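You operate a simulated robot arm through the tools that you are given. There is no shell and no other tool. Be economical: measure what you need, move in short steps, check, and stop when the job is done.

The job below is to be done with a simulated robot arm. You get a single attempt, and the scene is never put back.

Task
Open up the red harness seat to air: straps, zip, third flap and side flap.
Fine: first move the yellow case from its top to the low bench.
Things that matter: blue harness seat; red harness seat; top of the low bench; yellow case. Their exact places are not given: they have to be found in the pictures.

Only the result counts: the job must be done as asked and must still hold three seconds after the hand-in. Knocking over, shifting, dropping, spilling or breaking anything else fails it.

Robot
A 6-joint arm with a two-finger gripper on a trunk, on a base that drives. Base frame: it is fixed to the floor where the robot stands at the start and does not move with it; the origin is under the middle of the robot, x ahead of it, y to its left, z up. Units: mm, degrees, N and s.
With the tool pointing down near the work surface it reaches from about 100 to 680 mm from the robot's upright axis, wherever it stands. Its first joint turns from -166.0 to 166.0 degrees. Places, roughly: blue harness seat [600, -500, 800]; red harness seat [600, 100, 800]; top of the low bench [700, -1200, 600]; yellow case (12x6x5 cm) [600, 0, 800]. Payload 2.45 kg.
Tool frame: the origin (TCP) lies between the finger pads and is the grasp point; the fingertips stand 26 mm ahead of it; z points along the fingers, y is the line along which they close. Largest opening 96 mm; the body of the gripper starts 69 mm behind the TCP.
Orientation is that of the tool frame in the base frame, as [roll, pitch, yaw] about the fixed x, y, z axes, in that order (R = Rz(yaw) Ry(pitch) Rx(roll)). With the fingers straight down and closing along the base's y, the tool's x points along the base's -x, its y along +y and its z along -z.

Tools
- The arm moves only by the tool send_rows. Its argument "commands" is a list of rows, each a list of 7 numbers: the shift along the base's x, y, z in mm, then the turn, a rotation vector about the base's x, y, z in rad, then the gripper command, from -1 (fully open) to 1 (shut), values between in proportion. In form: [[tx, ty, tz, rx, ry, rz, hand], ...]. A call has 1 to 10 rows; each row is the pose to reach, as a shift and turn from the pose commanded when the call began. Rows are played at 5 a second. More than 50 mm and 8.6 degrees between two rows, or a gripper value outside its range, and nothing of the call is played. Where a pose cannot be reached the arm comes as near as it can. A force on the tool above 90 N (or 10 N above the force at the start of the call, whichever is more), or a blocked arm, ends the call early, and 0.2 s more pass. The fingers move at their own pace and stop on an object; they squeeze with about 43 N. The grip force told is the motor's: it shows also when the fingers shut on nothing. Time passes only in rows, and 0.2 s behind the last, so rows that repeat a pose let the fingers close. It gives the time, the measured TCP pose, the force on the tool (base axes), the opening and the grip force at its end, in the units of the frame above (readings bear some noise), with the torque about the TCP (base axes, N m) and any sound that the robot's microphone picked up, and new pictures: "pictures" is both (left out), scene, wrist or none.
- Cameras (640 x 400 px; columns grow to the right, rows downward): "scene" is now at [29.8, 129.7, 1115.7]; the picture's right is [-0.27, -0.96, 0.00], its down [-0.47, 0.13, -0.87] and it looks along [0.84, -0.24, -0.49] (base axes); focal length 214 px, centre (320, 200). "wrist" rides on the gripper at [82, 3, -98] in the tool frame; the picture's right is [-0.04, 1.00, 0.00], its down [-0.73, -0.03, -0.68] and it looks along [-0.68, -0.03, 0.73] (tool axes); focal length 256 px, centre (320, 200).
- slide_trunk(by): slides the trunk up (or, below 0, down) by that many mm; the arm and the scene camera ride with it, the base frame stays. It gives what a move gives, with no picture.
- roll_base(legs): drives the robot by 1 to 6 legs, each [ahead, turn to the left] in mm and degrees, along the robot's own axes; the way and the turn of a leg run together, so that a leg with both is an arc; at most 1500 mm and 180 degrees a leg. The arm and the cameras ride along, it lands a little off, and it stops where it bumps. It gives what a move gives, and a new picture of the scene camera.
- turn_head(pan, tilt): turns the head with the scene camera to pan (to the left, within 155 degrees either way) and tilt (down, from -29 to 69), counted from straight ahead of the robot. It gives what a move gives, and a new picture of the scene camera.
- point_at(camera, pixels): for up to 12 pixels [column, row] of the newest picture of that camera ("zoom" is the newest enlarged one), the place [x, y, z] in the base frame of the surface seen there, good to about 3 mm. The clock stands still meanwhile.
- enlarge(camera, box): a new picture of the part [left, top, right, bottom] of that camera's present view, enlarged. The clock stands still meanwhile.
- sign_off(): hands the job in; it is judged then, once.

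Keep the steps short. Do not move on a guess: measure, check each grasp and each placing, and mend mistakes. In all there are 80 turns and 260 pictures (those below and enlarged ones count). Leave the gripper open and the arm clear of the work at the hand-in unless told otherwise, and finish with a single line.

The tools are called after ">>>" as name(argument=value, ...) on one line, values as JSON. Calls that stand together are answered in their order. send_rows: Moves the arm, as the interface text tells. Its arguments: {"type":"object","properties":{"commands":{"type":"array"},"pictures":{"type":"string","enum":["both","scene","wrist","none"]}},"required":["commands"]} The other tools are called the same way: slide_trunk (by) slides the trunk up or down; roll_base (legs) drives the base; turn_head (pan, tilt) turns the head that bears the scene camera; point_at (camera, pixels) gives the place of the surface under pixels of a picture; enlarge (camera, box) takes an enlarged picture of a part of a camera's view; sign_off () hands the job in.

At the start:

```text
time_s: 0.0
eef_pos: [402.8, -114.8, 999.3]
tool_rot: [-179.8, 0.3, -179.8]
contact_force: [0.8, 0.1, 0.2]
moment: [0.0, 0.0, 0.02]
grip_width: 96.2
gripper_force: 0.0
trunk travel left (down, up): [-137.0, 13.0]
robot x, y, heading: [1.2, -1.7, -0.1]
head pan, tilt: [-15.9, 29.3]
```

scene: 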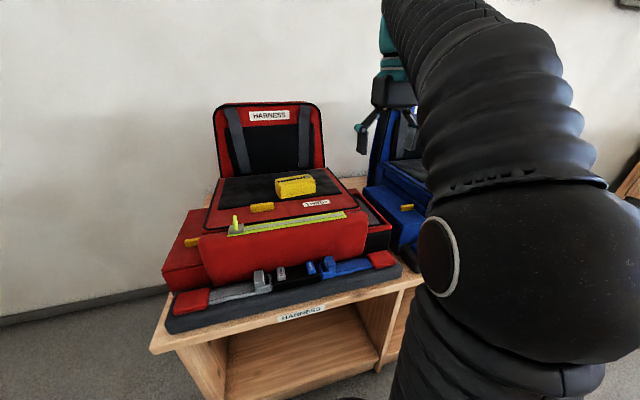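
wrist: 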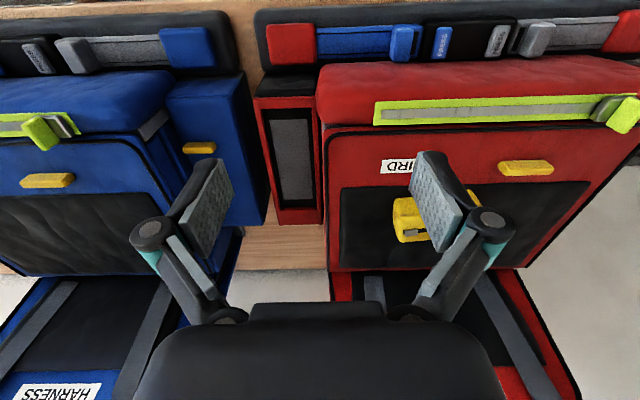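

I see the red seat with the yellow case on its third flap, around (295,185). The buckles are at the front edge. I'll enlarge to see the details.

>>> enlarge(camera="scene", box=[150, 90, 430, 340])

>>> enlarge(camera="wrist", box=[240, 0, 640, 250])

>>> point_at(camera="scene", pixels=[[295, 185], [262, 207], [235, 222], [345, 215], [262, 282], [312, 268], [328, 266], [282, 272], [192, 242], [380, 258], [192, 300], [315, 203]])

```text
1.60 times, centred on (290, 215) of scene
```

zoom: 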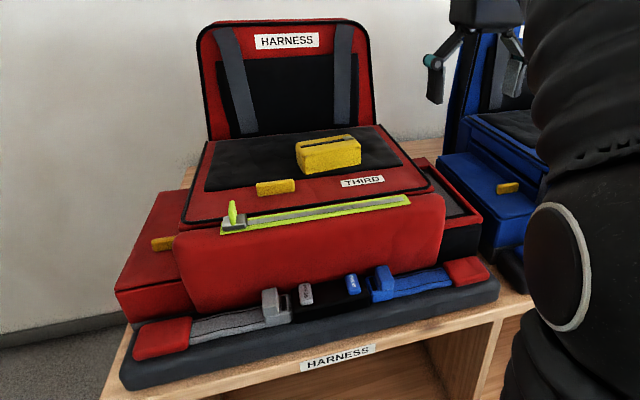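

```text
1.60 times, centred on (440, 125) of wrist
```

zoom: 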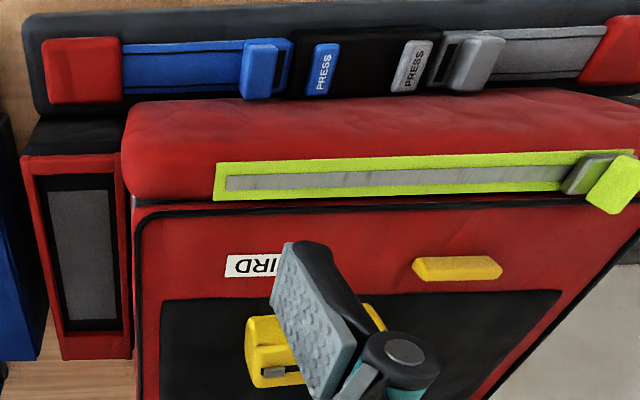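

```text
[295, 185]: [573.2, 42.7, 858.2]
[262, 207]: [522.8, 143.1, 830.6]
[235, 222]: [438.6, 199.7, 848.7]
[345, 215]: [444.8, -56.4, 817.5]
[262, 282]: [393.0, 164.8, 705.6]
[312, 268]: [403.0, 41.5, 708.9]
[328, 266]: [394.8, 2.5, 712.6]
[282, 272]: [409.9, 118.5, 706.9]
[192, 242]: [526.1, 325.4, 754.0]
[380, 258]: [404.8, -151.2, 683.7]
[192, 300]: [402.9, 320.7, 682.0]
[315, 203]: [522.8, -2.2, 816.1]
```

The case sits at about (573,43,858). The buckles have PRESS buttons at y≈118 (grey) and y≈41 (blue), and the zip slider is at y≈200. Next I'll look for the low bench on the right.

>>> turn_head(pan=-65, tilt=30)

```text
time_s: 1.2
eef_pos: [403.5, -116.6, 999.2]
tool_rot: [-179.9, 0.3, -179.8]
contact_force: [-0.8, 0.4, 0.7]
moment: [0.0, 0.02, 0.04]
grip_width: 96.1
gripper_force: 0.1
trunk travel left (down, up): [-137.0, 13.0]
robot x, y, heading: [0.8, -4.0, -0.2]
head pan, tilt: [-65.0, 30.0]
```

scene: 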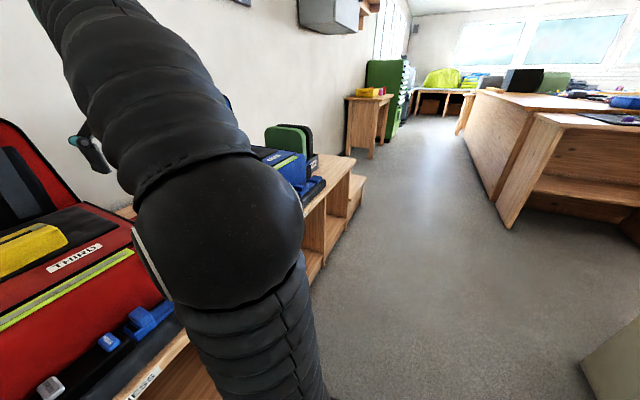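

A lower wooden step shows near (355,185), past the blue seat. I'll measure there.

>>> point_at(camera="scene", pixels=[[358, 182], [361, 190], [354, 200], [340, 170], [325, 185], [295, 150], [318, 183], [350, 158]])

>>> enlarge(camera="scene", box=[240, 90, 440, 270])

```text
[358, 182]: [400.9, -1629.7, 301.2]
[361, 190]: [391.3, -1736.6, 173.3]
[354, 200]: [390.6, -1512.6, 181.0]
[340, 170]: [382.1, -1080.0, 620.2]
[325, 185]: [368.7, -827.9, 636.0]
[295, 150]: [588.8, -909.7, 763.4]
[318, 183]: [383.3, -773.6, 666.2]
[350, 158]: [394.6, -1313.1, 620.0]
```

```text
2.22 times, centred on (340, 180) of scene
```

zoom: 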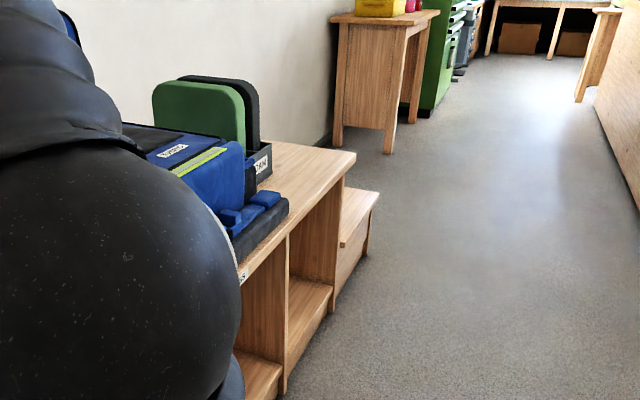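

I need to tell the long bench from the small step beyond it, so I'll measure more points on the zoom.

>>> point_at(camera="zoom", pixels=[[355, 200], [362, 195], [368, 200], [350, 225], [310, 170], [300, 150], [350, 153], [270, 145], [265, 165], [200, 110], [250, 90], [345, 160]])

>>> turn_head(pan=-15.9, tilt=40)

```text
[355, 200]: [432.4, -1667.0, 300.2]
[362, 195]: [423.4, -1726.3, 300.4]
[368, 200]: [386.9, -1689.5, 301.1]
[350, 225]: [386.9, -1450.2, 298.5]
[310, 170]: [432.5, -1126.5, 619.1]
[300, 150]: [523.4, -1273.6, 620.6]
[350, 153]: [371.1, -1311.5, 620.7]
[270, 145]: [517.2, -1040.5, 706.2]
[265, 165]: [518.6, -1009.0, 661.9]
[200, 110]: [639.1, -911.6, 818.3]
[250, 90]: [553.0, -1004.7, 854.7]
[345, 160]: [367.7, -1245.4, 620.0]
```

```text
time_s: 2.3
eef_pos: [403.3, -116.0, 998.4]
tool_rot: [-180.0, 0.3, -179.9]
contact_force: [-0.3, 0.9, 0.1]
moment: [0.02, -0.03, -0.02]
grip_width: 96.0
gripper_force: 0.0
trunk travel left (down, up): [-137.0, 13.0]
robot x, y, heading: [-2.2, -4.3, 0.1]
head pan, tilt: [-15.9, 40.0]
```

scene: 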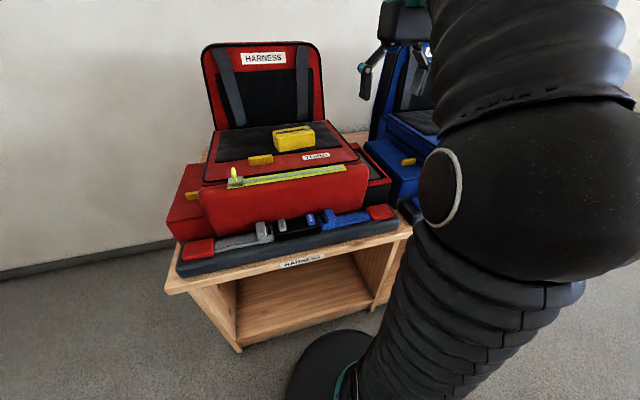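

The bench top at z≈620 is free around y≈-1200, which matches the given rough place. Now I'll measure the case outline.

>>> enlarge(camera="scene", box=[230, 100, 350, 175])

>>> enlarge(camera="wrist", box=[340, 150, 540, 275])

```text
5.33 times, centred on (290, 138) of scene
```

zoom: 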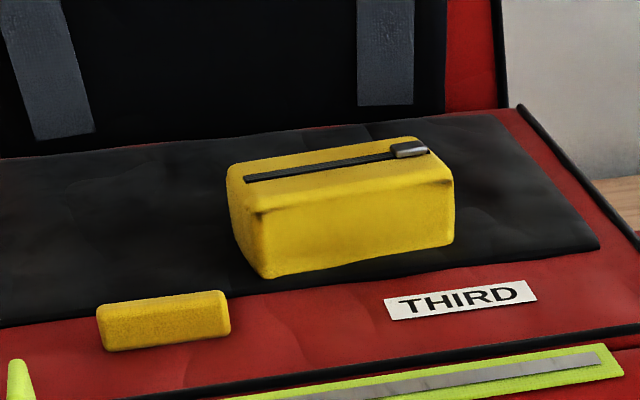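

```text
3.20 times, centred on (440, 212) of wrist
```

zoom: 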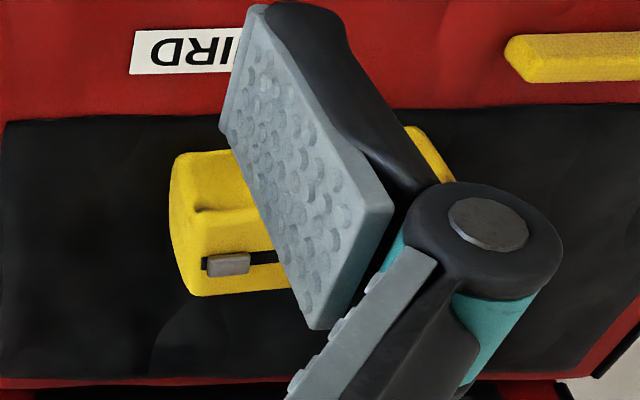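

I'll get the corner points from the scene picture.

>>> point_at(camera="scene", pixels=[[279, 138], [313, 134], [275, 132.5], [306, 128], [281, 150], [312, 145.5], [293, 135], [272, 150], [320, 146], [300, 155], [340, 135], [240, 135]])

```text
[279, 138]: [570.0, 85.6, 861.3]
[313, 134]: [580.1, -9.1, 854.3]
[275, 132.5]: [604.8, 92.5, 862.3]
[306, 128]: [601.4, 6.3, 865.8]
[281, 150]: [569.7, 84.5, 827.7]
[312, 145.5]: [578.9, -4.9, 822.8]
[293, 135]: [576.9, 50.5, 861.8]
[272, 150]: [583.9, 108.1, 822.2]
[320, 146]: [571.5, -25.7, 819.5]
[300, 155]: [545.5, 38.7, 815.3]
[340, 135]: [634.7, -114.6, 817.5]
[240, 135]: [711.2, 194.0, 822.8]
```

The case's long axis runs nearly along y, tilted about 6°, with its front face at x≈572 and its top at z≈863. I'll turn the tool about -84° so the fingers close along x, staying high, then check from the wrist.

>>> send_rows(commands=[[10, 15, 0, 0, 0, -0.1466, -1], [20, 31, 0, 0, 0, -0.2932, -1], [30, 46, 0, 0, 0, -0.4398, -1], [40, 62, 0, 0, 0, -0.5864, -1], [50, 77, 0, 0, 0, -0.733, -1], [60, 93, 0, 0, 0, -0.8796, -1], [70, 108, 0, 0, 0, -1.0262, -1], [80, 124, 0, 0, 0, -1.1728, -1], [90, 139, 0, 0, 0, -1.3194, -1], [100, 155, 0, 0, 0, -1.466, -1]])

```text
time_s: 4.5
eef_pos: [499.1, 40.1, 984.3]
tool_rot: [179.8, 0.3, 96.1]
contact_force: [-0.1, -0.2, 0.9]
moment: [0.03, -0.02, 0.02]
grip_width: 95.9
gripper_force: 0.1
out of reach, approached as far as the arm can: row 6, 7, 8, 9, 10
trunk travel left (down, up): [-137.0, 13.0]
robot x, y, heading: [-3.4, -2.9, -0.1]
head pan, tilt: [-15.9, 40.0]
```

scene: 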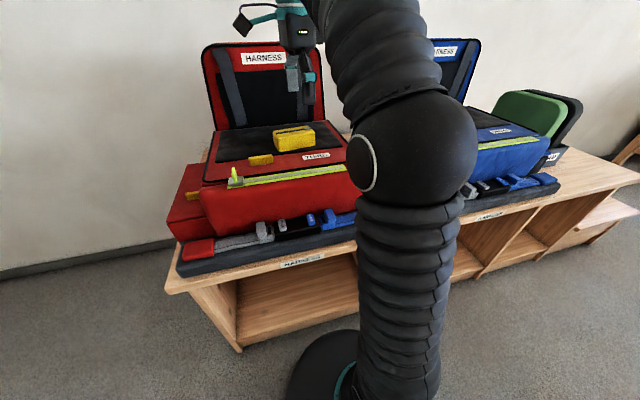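
wrist: 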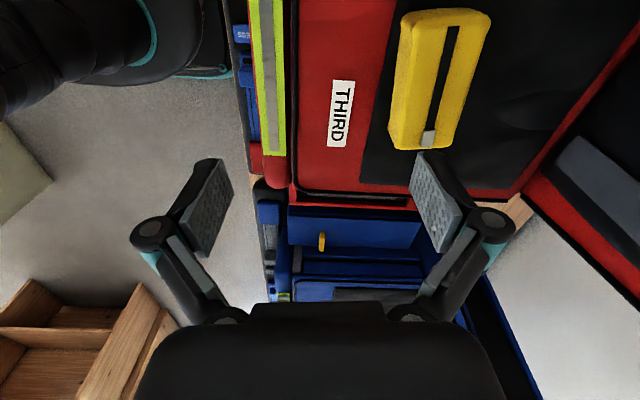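

The arm is near its height limit here, but the wrist view shows the case well at (440,80). I'll measure its corners.

>>> point_at(camera="wrist", pixels=[[408, 16], [486, 20], [394, 145], [446, 146], [405, 90], [471, 90], [430, 80], [418, 60], [480, 55], [390, 120], [440, 20], [425, 148]])

```text
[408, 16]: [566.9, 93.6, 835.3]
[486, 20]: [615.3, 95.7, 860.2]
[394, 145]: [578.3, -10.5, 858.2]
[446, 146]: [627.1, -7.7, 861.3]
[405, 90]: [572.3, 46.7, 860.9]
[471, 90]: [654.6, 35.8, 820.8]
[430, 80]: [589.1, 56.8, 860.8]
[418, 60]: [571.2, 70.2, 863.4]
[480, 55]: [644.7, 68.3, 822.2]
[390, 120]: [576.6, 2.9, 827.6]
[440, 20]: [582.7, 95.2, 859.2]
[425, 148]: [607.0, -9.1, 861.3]
```

Case centre is about (601,43), yaw 6° as expected, top 861, flap ≈820. I'll move above it to z≈920.

>>> send_rows(commands=[[0, 0, -40, 0, 0, 0, -1], [25, 1, -55, 0, 0, 0, -1], [60, 2, -65, 0, 0, 0, -1], [100, 3, -75, 0, 0, 0, -1]])

```text
time_s: 5.5
eef_pos: [597.8, 43.4, 909.2]
tool_rot: [179.8, 0.3, 96.2]
contact_force: [-0.2, 0.6, 1.3]
moment: [0.03, -0.09, 0.0]
grip_width: 95.7
gripper_force: 0.1
trunk travel left (down, up): [-137.0, 13.0]
robot x, y, heading: [-4.0, -1.3, 0.2]
head pan, tilt: [-15.9, 40.0]
```

scene: 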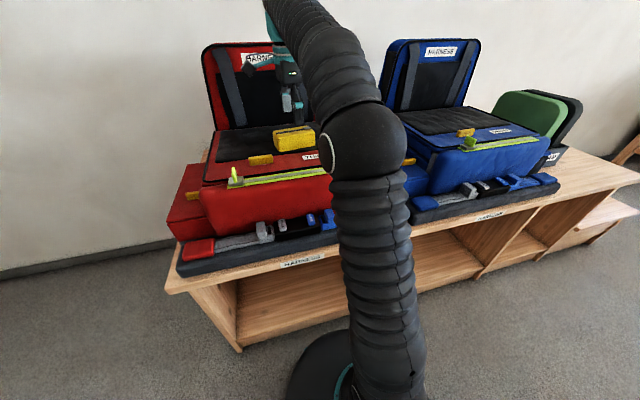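
wrist: 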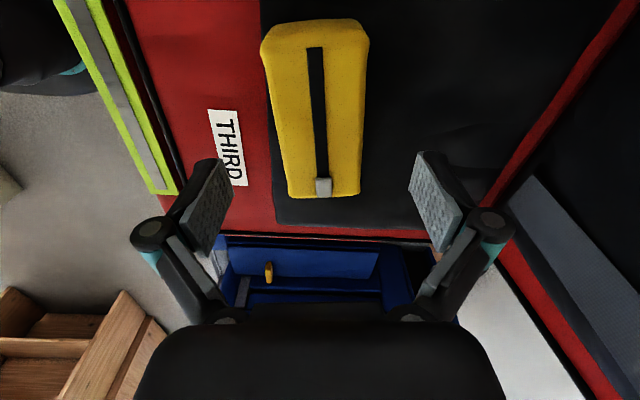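

Centred over the case. I'll go down to z≈850 and close.

>>> send_rows(commands=[[3, 0, -30, 0, 0, 0, -1], [3, 0, -50, 0, 0, 0, -1], [3, 0, -59, 0, 0, 0, -1], [3, 0, -59, 0, 0, 0, 1], [3, 0, -59, 0, 0, 0, 1], [3, 0, -59, 0, 0, 0, 1]])

```text
time_s: 6.9
eef_pos: [602.8, 42.8, 850.4]
tool_rot: [-180.0, 0.3, 96.2]
contact_force: [1.0, -0.6, 6.2]
moment: [-0.03, -0.08, 0.2]
grip_width: 57.2
gripper_force: 42.7
trunk travel left (down, up): [-137.0, 13.0]
robot x, y, heading: [1.1, -6.0, -0.1]
head pan, tilt: [-15.9, 40.0]
```

scene: 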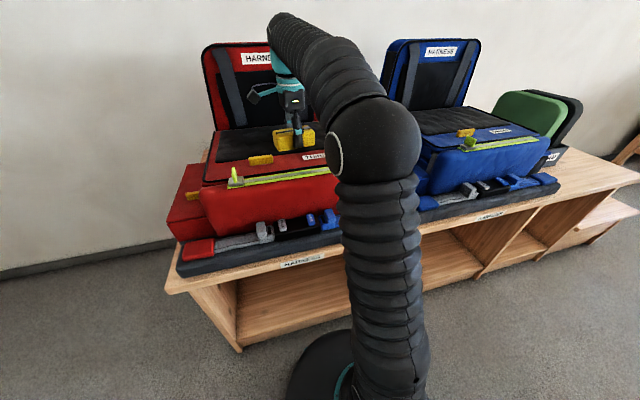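
wrist: 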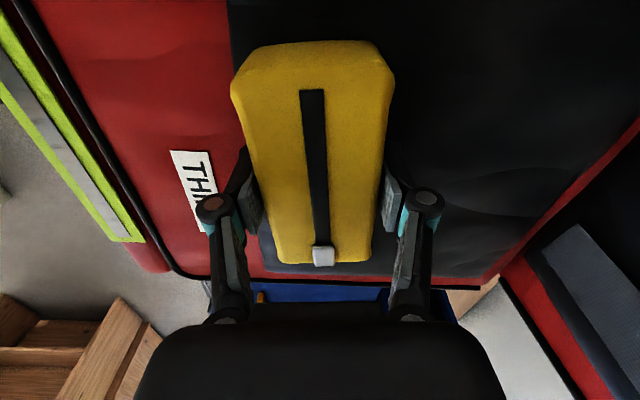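

Gripped at 57 mm. I'll lift and pull back to x≈350.

>>> send_rows(commands=[[0, 0, 30, 0, 0, 0, 1], [0, 0, 60, 0, 0, 0, 1], [-40, 0, 85, 0, 0, 0, 1], [-80, 0, 105, 0, 0, 0, 1], [-120, -10, 120, 0, 0, 0, 1], [-165, -15, 130, 0, 0, 0, 1], [-210, -25, 130, 0, 0, 0, 1], [-250, -35, 130, 0, 0, 0, 1]], pictures="scene")

```text
time_s: 8.7
eef_pos: [352.5, 7.4, 978.8]
tool_rot: [-179.9, 0.3, 96.1]
contact_force: [0.8, 0.1, -1.7]
moment: [0.01, 0.09, -0.03]
grip_width: 57.1
gripper_force: 43.0
trunk travel left (down, up): [-137.0, 13.0]
robot x, y, heading: [4.3, 0.2, 0.2]
head pan, tilt: [-15.9, 40.0]
```

scene: 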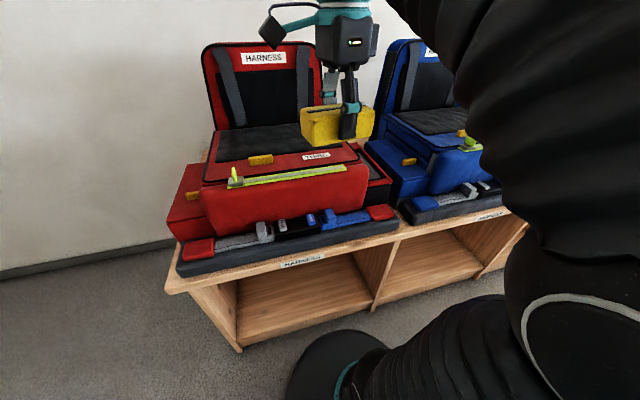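

Case held. I'll turn the base right by 90° and look before driving.

>>> roll_base(legs=[[0, -90]])

>>> turn_head(pan=25, tilt=35)

```text
time_s: 13.0
eef_pos: [8.3, -355.4, 978.8]
tool_rot: [-179.9, 0.3, 6.0]
contact_force: [0.0, 0.2, -1.2]
moment: [0.02, -0.01, 0.01]
grip_width: 56.9
gripper_force: 43.0
trunk travel left (down, up): [-137.0, 13.0]
robot x, y, heading: [-0.2, -3.6, -90.3]
head pan, tilt: [-15.9, 40.0]
```

scene: 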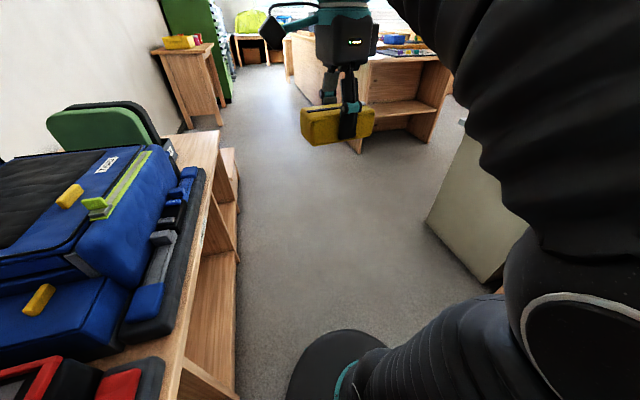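

```text
time_s: 14.1
eef_pos: [8.7, -354.9, 979.3]
tool_rot: [-179.9, 0.3, 6.0]
contact_force: [-0.6, -0.2, -1.1]
moment: [-0.01, 0.02, -0.02]
grip_width: 56.9
gripper_force: 43.0
trunk travel left (down, up): [-137.0, 13.0]
robot x, y, heading: [-2.3, 0.1, -90.1]
head pan, tilt: [25.0, 35.0]
```

scene: 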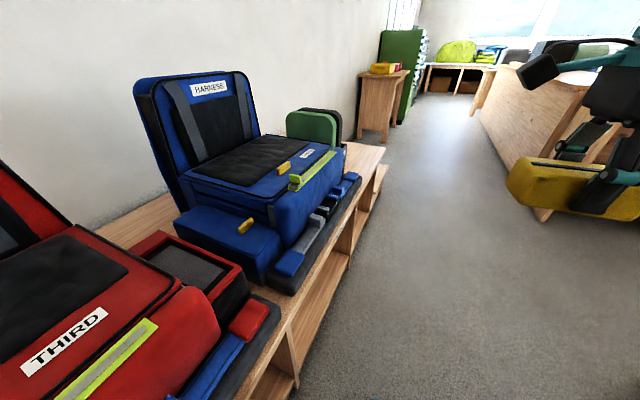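

I'll measure the clearance to the beige cabinet and desk on the right side.

>>> turn_head(pan=-12, tilt=35)

```text
time_s: 15.1
eef_pos: [8.3, -355.0, 979.6]
tool_rot: [-180.0, 0.3, 5.9]
contact_force: [-0.9, 0.3, -1.8]
moment: [0.0, 0.01, 0.0]
grip_width: 56.9
gripper_force: 42.8
trunk travel left (down, up): [-137.0, 13.0]
robot x, y, heading: [-3.8, -1.3, -90.3]
head pan, tilt: [-12.0, 35.0]
```

scene: 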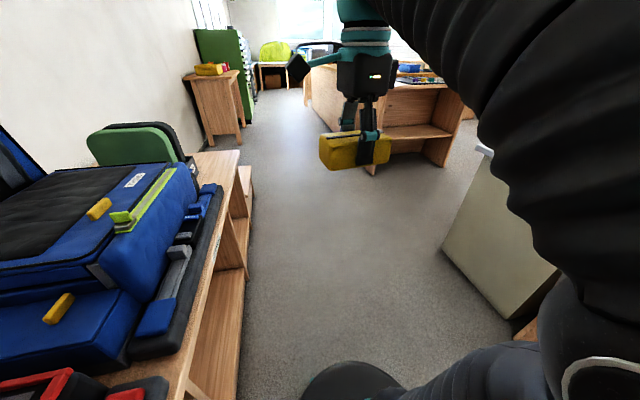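

>>> point_at(camera="scene", pixels=[[445, 245], [480, 190], [375, 170], [320, 100], [235, 170], [225, 155], [205, 165], [300, 250]])

```text
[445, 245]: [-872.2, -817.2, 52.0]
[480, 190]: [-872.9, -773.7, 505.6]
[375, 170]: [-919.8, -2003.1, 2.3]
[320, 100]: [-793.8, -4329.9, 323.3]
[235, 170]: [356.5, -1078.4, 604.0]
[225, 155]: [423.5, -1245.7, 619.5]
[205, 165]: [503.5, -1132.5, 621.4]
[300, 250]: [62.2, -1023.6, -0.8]
```

The way is clear, with the cabinet at x<-870. I'll drive 1190 mm and turn back left to face the bench end.

>>> roll_base(legs=[[1190, 0], [0, 90]])

>>> turn_head(pan=20, tilt=40)

```text
time_s: 25.0
eef_pos: [344.3, -1177.8, 978.8]
tool_rot: [-179.9, 0.2, 96.4]
contact_force: [0.4, -0.5, -0.9]
moment: [-0.02, -0.05, 0.01]
grip_width: 57.0
gripper_force: 42.9
trunk travel left (down, up): [-137.0, 13.0]
robot x, y, heading: [-3.9, -1187.5, 0.4]
head pan, tilt: [-12.0, 35.0]
```

scene: 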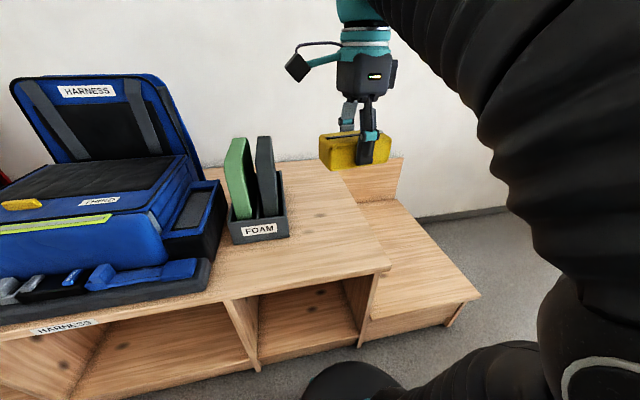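

```text
time_s: 25.9
eef_pos: [345.1, -1179.3, 980.7]
tool_rot: [-180.0, 0.4, 96.5]
contact_force: [0.2, 0.5, -1.1]
moment: [0.0, 0.02, 0.0]
grip_width: 56.9
gripper_force: 42.8
trunk travel left (down, up): [-137.0, 13.0]
robot x, y, heading: [-3.8, -1191.8, 0.4]
head pan, tilt: [20.0, 40.0]
```

scene: 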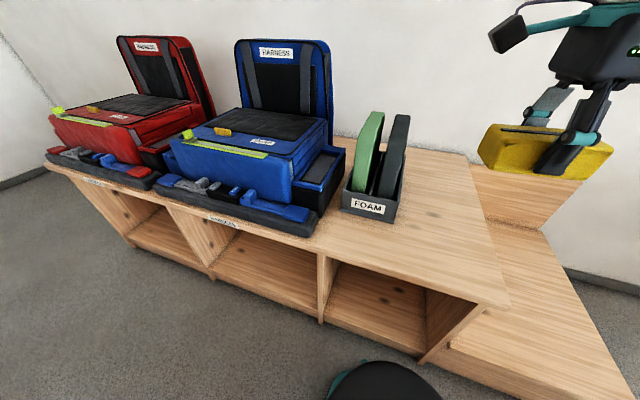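

The case is held over the free end of the bench. I'll set it at about (470,-1210), first down to z≈690.

>>> send_rows(commands=[[40, -10, -10, 0, 0, 0, 1], [80, -20, -30, 0, 0, 0, 1], [110, -31, -65, 0, 0, 0, 1], [125, -31, -110, 0, 0, 0, 1], [125, -31, -155, 0, 0, 0, 1], [125, -31, -200, 0, 0, 0, 1], [125, -31, -240, 0, 0, 0, 1], [125, -31, -270, 0, 0, 0, 1], [125, -31, -290, 0, 0, 0, 1]])

```text
time_s: 27.9
eef_pos: [470.2, -1209.6, 689.5]
tool_rot: [-179.9, 0.3, 96.5]
contact_force: [-0.8, 0.0, -1.0]
moment: [-0.03, 0.0, -0.03]
grip_width: 57.1
gripper_force: 43.3
trunk travel left (down, up): [-137.0, 13.0]
robot x, y, heading: [-9.9, -1192.5, 0.3]
head pan, tilt: [20.0, 40.0]
```

scene: 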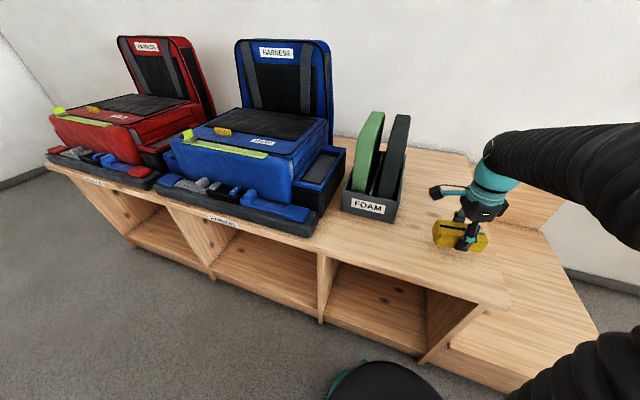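
wrist: 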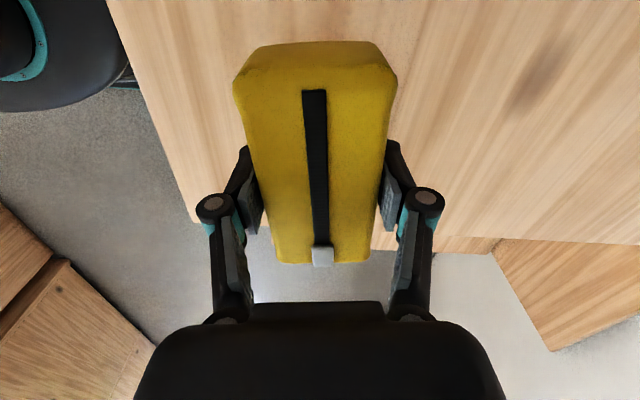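

I'll check the bench's end edge against the case before lowering.

>>> point_at(camera="wrist", pixels=[[450, 232], [470, 236], [385, 240], [320, 262], [325, 50], [200, 200], [430, 150]])

```text
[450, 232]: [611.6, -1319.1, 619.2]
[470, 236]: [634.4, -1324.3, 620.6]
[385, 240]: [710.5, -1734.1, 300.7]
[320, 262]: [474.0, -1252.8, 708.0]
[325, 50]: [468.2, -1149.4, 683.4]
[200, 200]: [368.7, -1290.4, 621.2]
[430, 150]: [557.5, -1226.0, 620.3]
```

The case ends at y≈-1262 and the bench edge is at -1320, so it's fine. I'll lower to z≈654.

>>> send_rows(commands=[[0, 10, -20, 0, 0, 0, 1], [0, 12, -30, 0, 0, 0, 1], [0, 12, -35.5, 0, 0, 0, 1], [0, 12, -35.5, 0, 0, 0, 1]], pictures="wrist")

```text
time_s: 28.9
eef_pos: [471.2, -1197.1, 653.9]
tool_rot: [180.0, 0.3, 96.5]
contact_force: [-1.3, 0.1, -0.7]
moment: [-0.02, 0.0, 0.01]
grip_width: 57.1
gripper_force: 43.3
trunk travel left (down, up): [-137.0, 13.0]
robot x, y, heading: [-7.7, -1190.7, 0.4]
head pan, tilt: [20.0, 40.0]
```

wrist: 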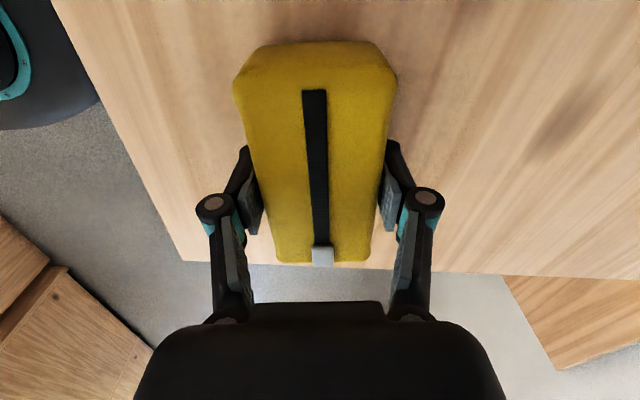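

No contact yet, so I'll go down a few mm more in 1.5 mm steps.

>>> send_rows(commands=[[0, 0, -1.5, 0, 0, 0, 1], [0, 0, -3, 0, 0, 0, 1], [0, 0, -4, 0, 0, 0, 1]], pictures="none")

```text
time_s: 29.7
eef_pos: [471.6, -1198.0, 654.0]
tool_rot: [179.7, 0.4, 96.5]
contact_force: [-3.5, -2.3, 36.4]
moment: [-0.02, 0.54, 0.02]
grip_width: 57.0
gripper_force: 42.8
trunk travel left (down, up): [-137.0, 13.0]
robot x, y, heading: [-5.0, -1192.1, 0.2]
head pan, tilt: [20.0, 40.0]
```

Contact at 36 N, so the case is on the bench. I'll ease up 3 mm, open partly and then fully, and rise.

>>> send_rows(commands=[[0, 0, 3, 0, 0, 0, 1], [0, 0, 3, 0, 0, 0, -0.2], [0, 0, 3, 0, 0, 0, -1], [0, 0, 3, 0, 0, 0, -1], [0, 0, 40, 0, 0, 0, -1], [0, 0, 80, 0, 0, 0, -1], [0, 0, 120, 0, 0, 0, -1]])

```text
time_s: 31.3
eef_pos: [468.4, -1197.0, 771.3]
tool_rot: [-179.8, 0.3, 96.6]
contact_force: [0.5, -0.2, -0.6]
moment: [-0.03, 0.03, 0.02]
grip_width: 96.2
gripper_force: 0.1
trunk travel left (down, up): [-137.0, 13.0]
robot x, y, heading: [-8.1, -1190.0, 0.0]
head pan, tilt: [20.0, 40.0]
```

scene: 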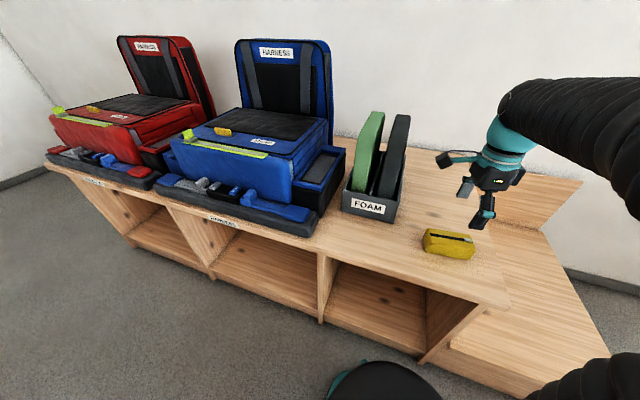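
wrist: 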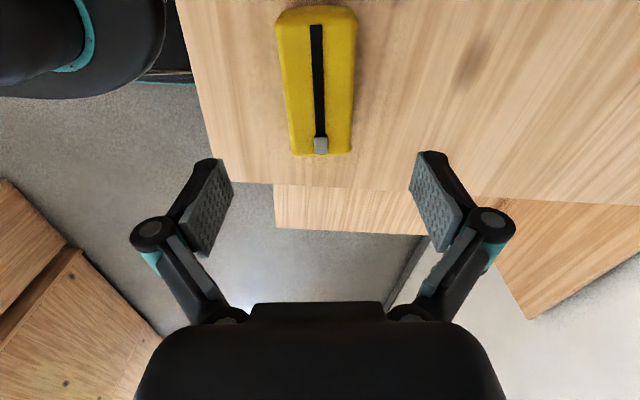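

The case stands upright on the bench. Now I'll raise and retract the arm, and drive back to stand before the red seat at y≈100.

>>> send_rows(commands=[[-10, 0, 45, 0, 0, 0, -1], [-40, 0, 90, 0, 0, 0, -1], [-80, 0, 130, 0, 0, 0, -1], [-120, 0, 170, 0, 0, 0, -1], [-140, 0, 200, 0, 0, 0, -1]], pictures="none")

>>> roll_base(legs=[[0, 90], [1290, 0], [0, -90]])

>>> turn_head(pan=0, tilt=40)

```text
refused: row 2 steps farther than a row can; nothing moved
```

```text
time_s: 44.5
eef_pos: [396.6, 278.0, 770.5]
tool_rot: [179.7, -1.1, 119.4]
contact_force: [-6.5, 19.7, 2.3]
moment: [-0.85, -0.31, 0.96]
grip_width: 96.0
gripper_force: 0.1
trunk travel left (down, up): [-137.0, 13.0]
robot x, y, heading: [-44.5, 102.2, 22.4]
head pan, tilt: [20.0, 40.0]
stopped in leg 3: the force on the tool passed its limit at 109 N (the readings are from after the stop); the commanded pose is now the measured one
```

scene: 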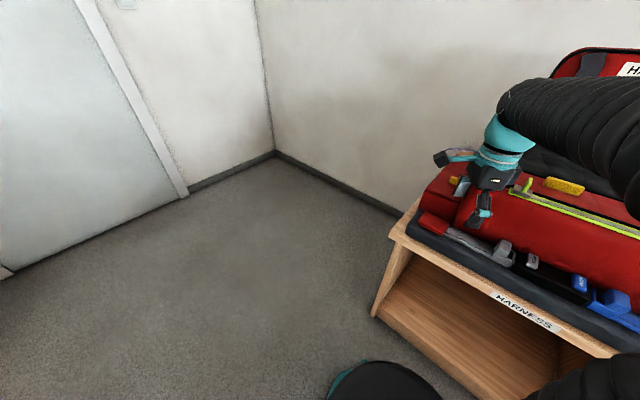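

```text
time_s: 45.4
eef_pos: [398.2, 277.9, 771.1]
tool_rot: [179.7, -1.0, 119.4]
contact_force: [-10.3, 30.6, 5.1]
moment: [-1.38, -0.46, 1.63]
grip_width: 96.0
gripper_force: 0.0
trunk travel left (down, up): [-137.0, 13.0]
robot x, y, heading: [-45.4, 96.1, 22.2]
head pan, tilt: [0.0, 40.0]
```

scene: 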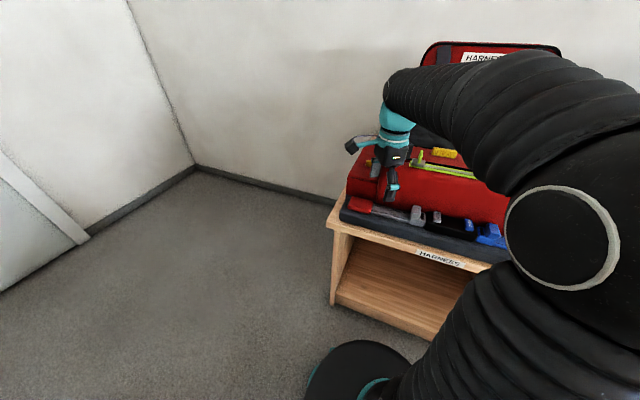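

My mistake: the retract was refused for too large a step, and the drive I'd batched after it let the gripper touch the red seat. I'll look at the contact before moving.

>>> enlarge(camera="scene", box=[320, 90, 520, 260])

>>> enlarge(camera="wrist", box=[0, 0, 640, 400])

```text
2.35 times, centred on (420, 175) of scene
```

zoom: 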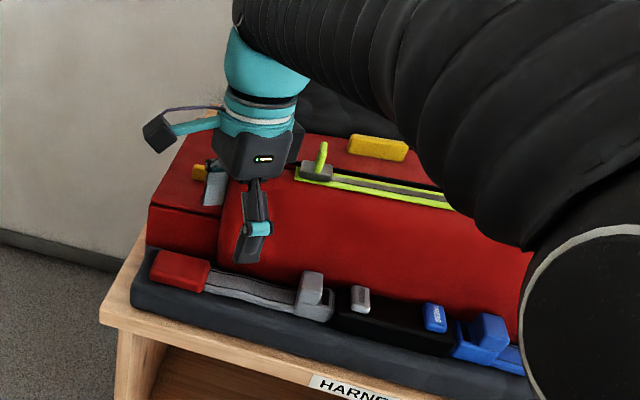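

```text
1.00 times, centred on (320, 200) of wrist (not enlarged: the box is as wide or as high as the picture)
```

zoom: 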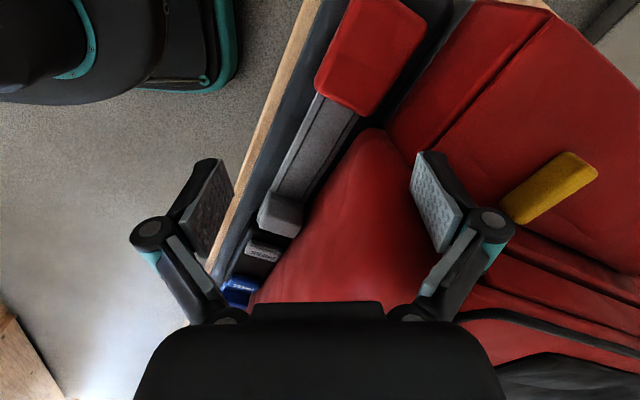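

The inner finger rests against the side of the seat's main block. I'll back off along +y by about 10 mm, then go straight up.

>>> send_rows(commands=[[-3, 6, 0, 0, 0, 0, -1], [-5, 12, 5, 0, 0, 0, -1], [-5, 12, 50, 0, 0, 0, -1], [-5, 12, 95, 0, 0, 0, -1], [-10, 12, 140, 0, 0, 0, -1], [-20, 12, 185, 0, 0, 0, -1], [-50, 0, 200, 0, 0, 0, -1]], pictures="none")

```text
time_s: 47.0
eef_pos: [347.5, 277.2, 969.8]
tool_rot: [179.9, -1.1, 119.2]
contact_force: [1.4, -0.1, 0.3]
moment: [-0.01, 0.04, 0.0]
grip_width: 95.9
gripper_force: 0.0
trunk travel left (down, up): [-137.0, 13.0]
robot x, y, heading: [-46.5, 100.4, 22.1]
head pan, tilt: [0.0, 40.0]
```

Free. I'll square the base up to the seat.

>>> roll_base(legs=[[0, -22], [45, 0]])

>>> turn_head(pan=0, tilt=45)

```text
time_s: 49.0
eef_pos: [431.5, 115.7, 970.9]
tool_rot: [179.8, -1.1, 97.0]
contact_force: [0.3, 0.2, 0.2]
moment: [0.01, 0.03, -0.01]
grip_width: 96.0
gripper_force: 0.0
trunk travel left (down, up): [-137.0, 13.0]
robot x, y, heading: [-3.2, 95.4, -0.1]
head pan, tilt: [0.0, 40.0]
```

scene: 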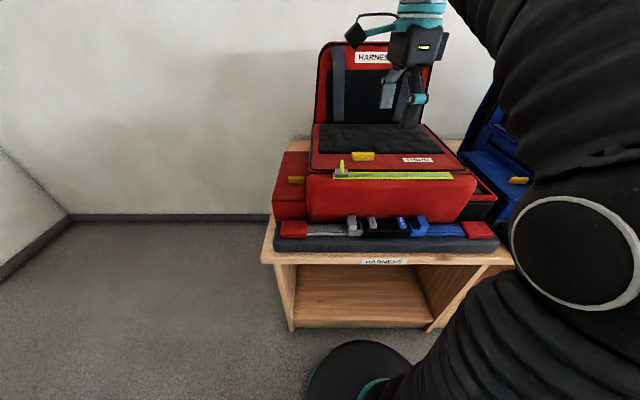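

```text
time_s: 49.7
eef_pos: [431.2, 114.4, 969.4]
tool_rot: [179.8, -1.1, 97.0]
contact_force: [0.2, 0.9, 0.3]
moment: [0.01, 0.01, 0.03]
grip_width: 96.2
gripper_force: 0.0
trunk travel left (down, up): [-137.0, 13.0]
robot x, y, heading: [-1.6, 97.3, -0.1]
head pan, tilt: [0.0, 45.0]
```

scene: 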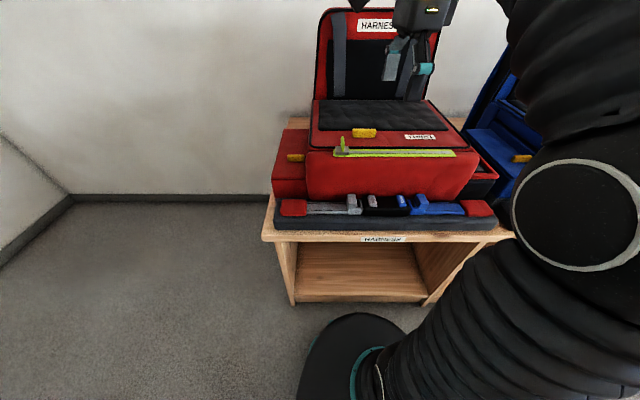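

Now I'll look closely at the front buckles and re-measure everything, in case the seat moved.

>>> enlarge(camera="scene", box=[265, 170, 505, 250])

>>> enlarge(camera="scene", box=[265, 110, 505, 250])

>>> point_at(camera="scene", pixels=[[293, 207], [478, 208], [364, 132], [342, 150], [296, 157], [372, 202], [402, 200], [352, 204], [418, 204], [330, 207], [440, 207], [450, 153]])

```text
2.67 times, centred on (385, 210) of scene
```

zoom: 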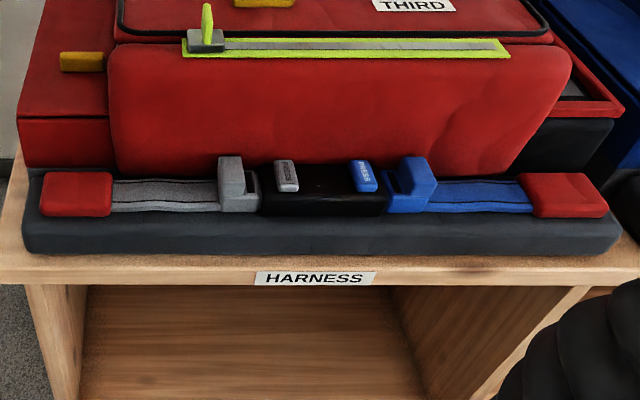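

```text
2.67 times, centred on (385, 180) of scene
```

zoom: 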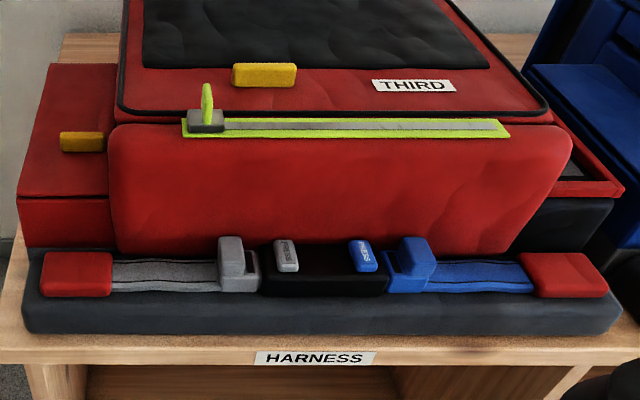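

```text
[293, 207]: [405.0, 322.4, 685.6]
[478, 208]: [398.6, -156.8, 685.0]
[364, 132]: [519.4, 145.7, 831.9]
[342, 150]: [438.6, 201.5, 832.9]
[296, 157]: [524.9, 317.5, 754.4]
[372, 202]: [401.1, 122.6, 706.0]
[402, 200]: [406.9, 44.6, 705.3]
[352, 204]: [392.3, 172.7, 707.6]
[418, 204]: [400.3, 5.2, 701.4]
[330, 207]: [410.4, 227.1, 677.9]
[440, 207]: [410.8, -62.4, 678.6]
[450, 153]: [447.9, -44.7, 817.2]
```

The seat hasn't shifted; all readings match the earlier ones. Now I'll turn the tool back to yaw 180 and go above the grey button for a close look.

>>> send_rows(commands=[[-4, 0, 0, 0, 0, 0.145, -1], [-8, 1, 0, 0, 0, 0.29, -1], [-12, 2, 0, 0, 0, 0.435, -1], [-16, 3, 0, 0, 0, 0.58, -1], [-20, 4, 0, 0, 0, 0.725, -1], [-24, 5, 0, 0, 0, 0.87, -0.5], [-27, 6, -10, 0, 0, 1.015, 0], [-29, 7, -40, 0, 0, 1.16, 0.5], [-30, 8, -70, 0, 0, 1.305, 1], [-31, 8, -100, 0, 0, 1.449, 1]])

```text
time_s: 51.9
eef_pos: [400.2, 122.9, 871.2]
tool_rot: [179.8, -1.1, -179.9]
contact_force: [-0.1, -0.2, -0.6]
moment: [0.01, -0.05, -0.04]
grip_width: 0.2
gripper_force: 28.1
trunk travel left (down, up): [-137.0, 13.0]
robot x, y, heading: [0.8, 99.8, 0.1]
head pan, tilt: [0.0, 45.0]
```

scene: 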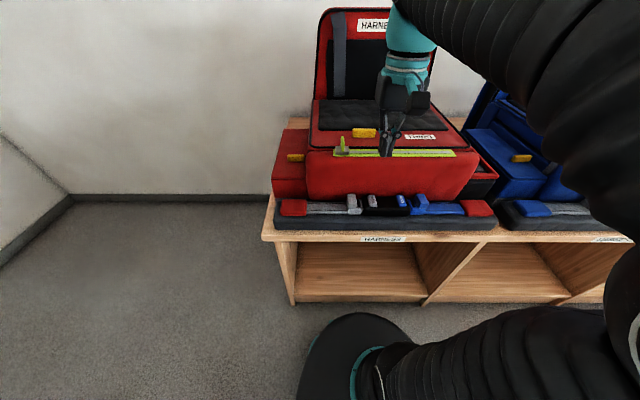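
wrist: 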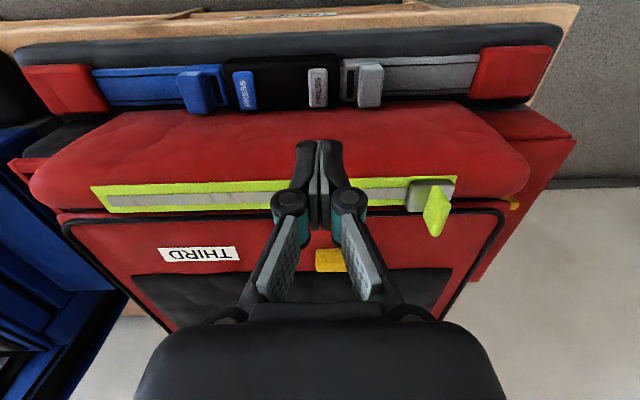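

>>> enlarge(camera="wrist", box=[170, 40, 400, 125])

>>> point_at(camera="wrist", pixels=[[319, 75], [319, 102], [311, 90], [327, 90], [359, 72], [383, 72], [360, 103], [381, 103], [350, 70], [336, 85], [330, 106], [242, 90]])

```text
2.78 times, centred on (285, 82) of wrist
```

zoom: 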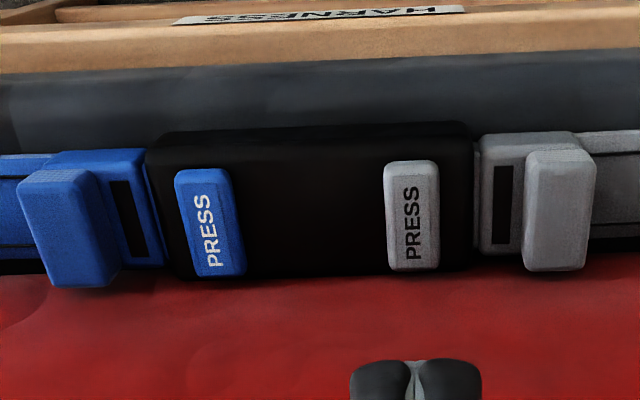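

```text
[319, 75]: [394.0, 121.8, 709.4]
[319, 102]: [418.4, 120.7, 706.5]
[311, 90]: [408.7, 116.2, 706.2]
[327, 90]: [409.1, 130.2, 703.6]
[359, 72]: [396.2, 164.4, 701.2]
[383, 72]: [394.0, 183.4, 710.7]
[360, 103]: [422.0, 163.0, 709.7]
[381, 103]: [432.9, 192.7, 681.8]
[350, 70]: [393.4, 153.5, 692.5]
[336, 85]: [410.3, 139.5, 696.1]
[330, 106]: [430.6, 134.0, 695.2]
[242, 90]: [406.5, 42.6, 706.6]
```

Grey button centre is (405,122,706) and the grey grip spans y 163–184. I'll check the front bulge of the seat for clearance to the gripper body.

>>> point_at(camera="wrist", pixels=[[270, 112], [270, 118], [270, 130], [270, 145], [270, 165], [400, 112], [400, 130], [400, 150]])

>>> send_rows(commands=[[2, -1, -40, 0, 0, 0, 1], [4, -1, -80, 0, 0, 0, 1], [4, -1, -110, 0, 0, 0, 1], [4, -1, -129, 0, 0, 0, 1]])

```text
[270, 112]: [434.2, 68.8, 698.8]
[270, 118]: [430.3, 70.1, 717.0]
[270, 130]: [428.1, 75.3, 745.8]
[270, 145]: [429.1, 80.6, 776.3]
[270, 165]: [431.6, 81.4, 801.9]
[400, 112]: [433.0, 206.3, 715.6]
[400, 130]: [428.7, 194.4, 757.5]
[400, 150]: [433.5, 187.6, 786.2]
```

```text
time_s: 52.9
eef_pos: [405.8, 120.7, 741.4]
tool_rot: [179.7, -1.0, 180.0]
contact_force: [0.2, -0.8, 0.2]
moment: [-0.01, 0.0, 0.03]
grip_width: 0.0
gripper_force: 28.2
trunk travel left (down, up): [-137.0, 13.0]
robot x, y, heading: [-1.3, 98.7, 0.1]
head pan, tilt: [0.0, 45.0]
```

scene: 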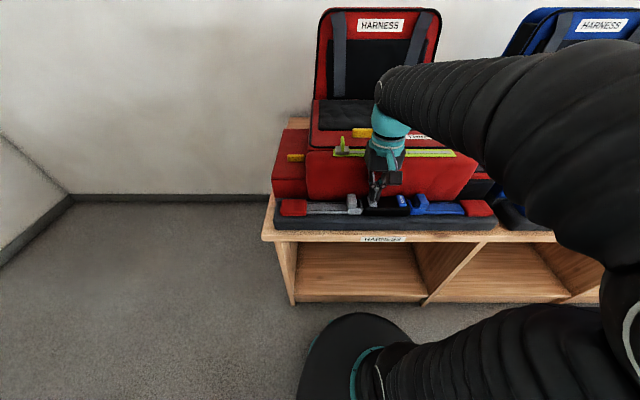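
wrist: 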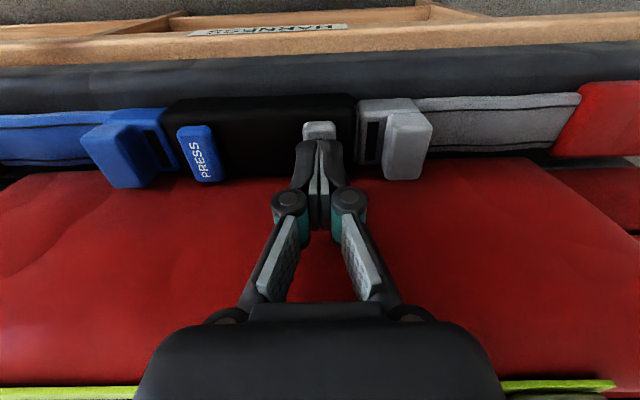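

The tips are right over the grey button with clearance behind. I'll press down in small steps and hold.

>>> send_rows(commands=[[0, 1, -6, 0, 0, 0, 1], [0, 1, -11, 0, 0, 0, 1], [0, 1, -15, 0, 0, 0, 1], [0, 1, -18, 0, 0, 0, 1], [0, 1, -18, 0, 0, 0, 1]], pictures="wrist")

```text
time_s: 53.7
eef_pos: [407.7, 122.4, 737.7]
tool_rot: [179.7, 0.6, 179.9]
contact_force: [-8.0, -1.0, 34.7]
moment: [-0.72, -1.4, -0.47]
grip_width: 0.0
gripper_force: 28.9
trunk travel left (down, up): [-137.0, 13.0]
robot x, y, heading: [1.7, 97.4, -0.1]
head pan, tilt: [0.0, 45.0]
stopped in row 4: the force on the tool passed its limit at 96 N (the readings are from after the stop); the commanded pose is now the measured one
```

wrist: 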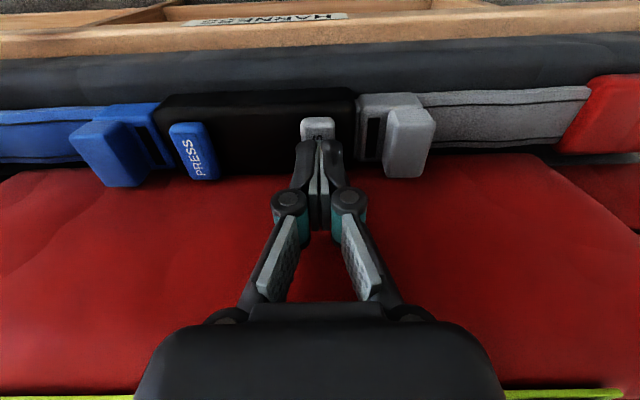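

It stopped at 96 N with the tips at z≈711. The moment hints at contact behind the tips, maybe the gripper body on the cushion. I'll look closely.

>>> enlarge(camera="scene", box=[330, 110, 450, 220])

>>> enlarge(camera="wrist", box=[240, 90, 400, 190])

```text
3.64 times, centred on (390, 165) of scene
```

zoom: 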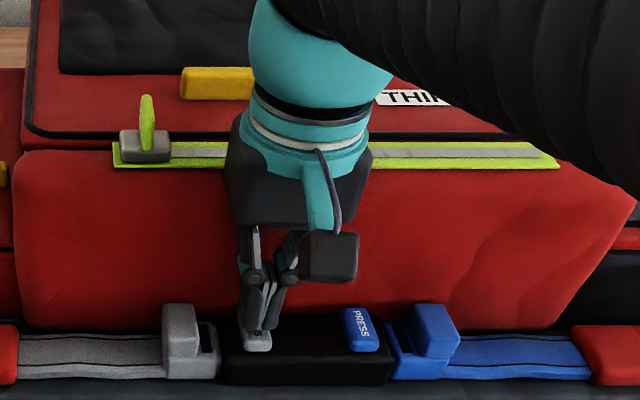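

```text
4.00 times, centred on (320, 140) of wrist
```

zoom: 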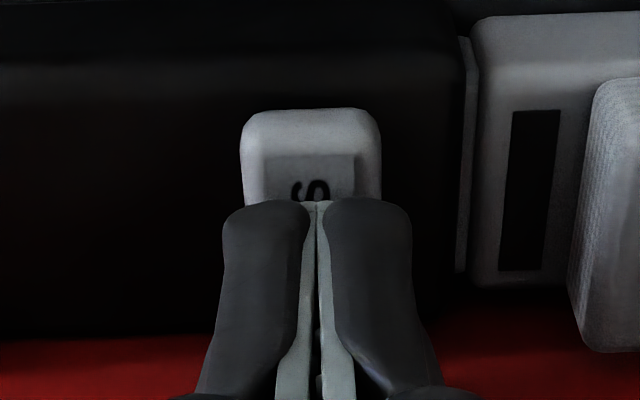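

The gripper's wide housing likely rests on the cushion's upper edge. I'll rise, tilt the tool 25° so the housing leans back toward the robot, and press again.

>>> send_rows(commands=[[-2, 0, 25, 0, 0, 0, 1], [-3, 0, 30, 0, -0.145, 0, 1], [-3, 0, 30, 0, -0.29, 0, 1], [-3, 0, 30, 0, -0.435, 0, 1], [-3, 0, 20, 0, -0.435, 0, 1], [-3, 0, 10, 0, -0.435, 0, 1]])

```text
time_s: 55.1
eef_pos: [404.6, 122.0, 743.4]
tool_rot: [179.7, 25.1, 179.9]
contact_force: [0.3, -0.9, 0.3]
moment: [-0.05, -0.03, -0.01]
grip_width: 0.0
gripper_force: 28.7
trunk travel left (down, up): [-137.0, 13.0]
robot x, y, heading: [-2.1, 98.2, 0.2]
head pan, tilt: [0.0, 45.0]
```

scene: 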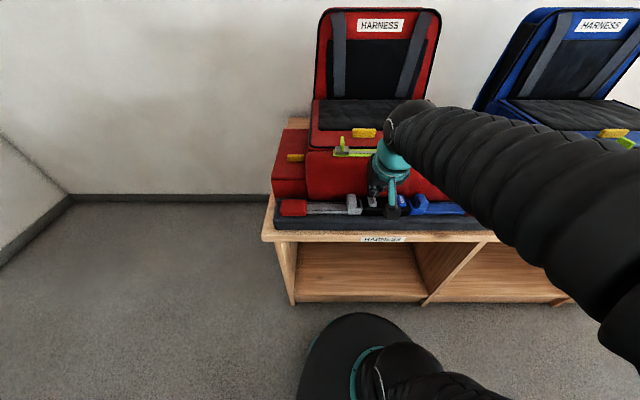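
wrist: 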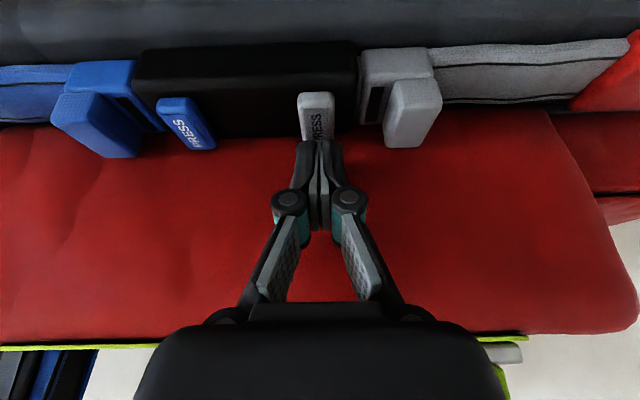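

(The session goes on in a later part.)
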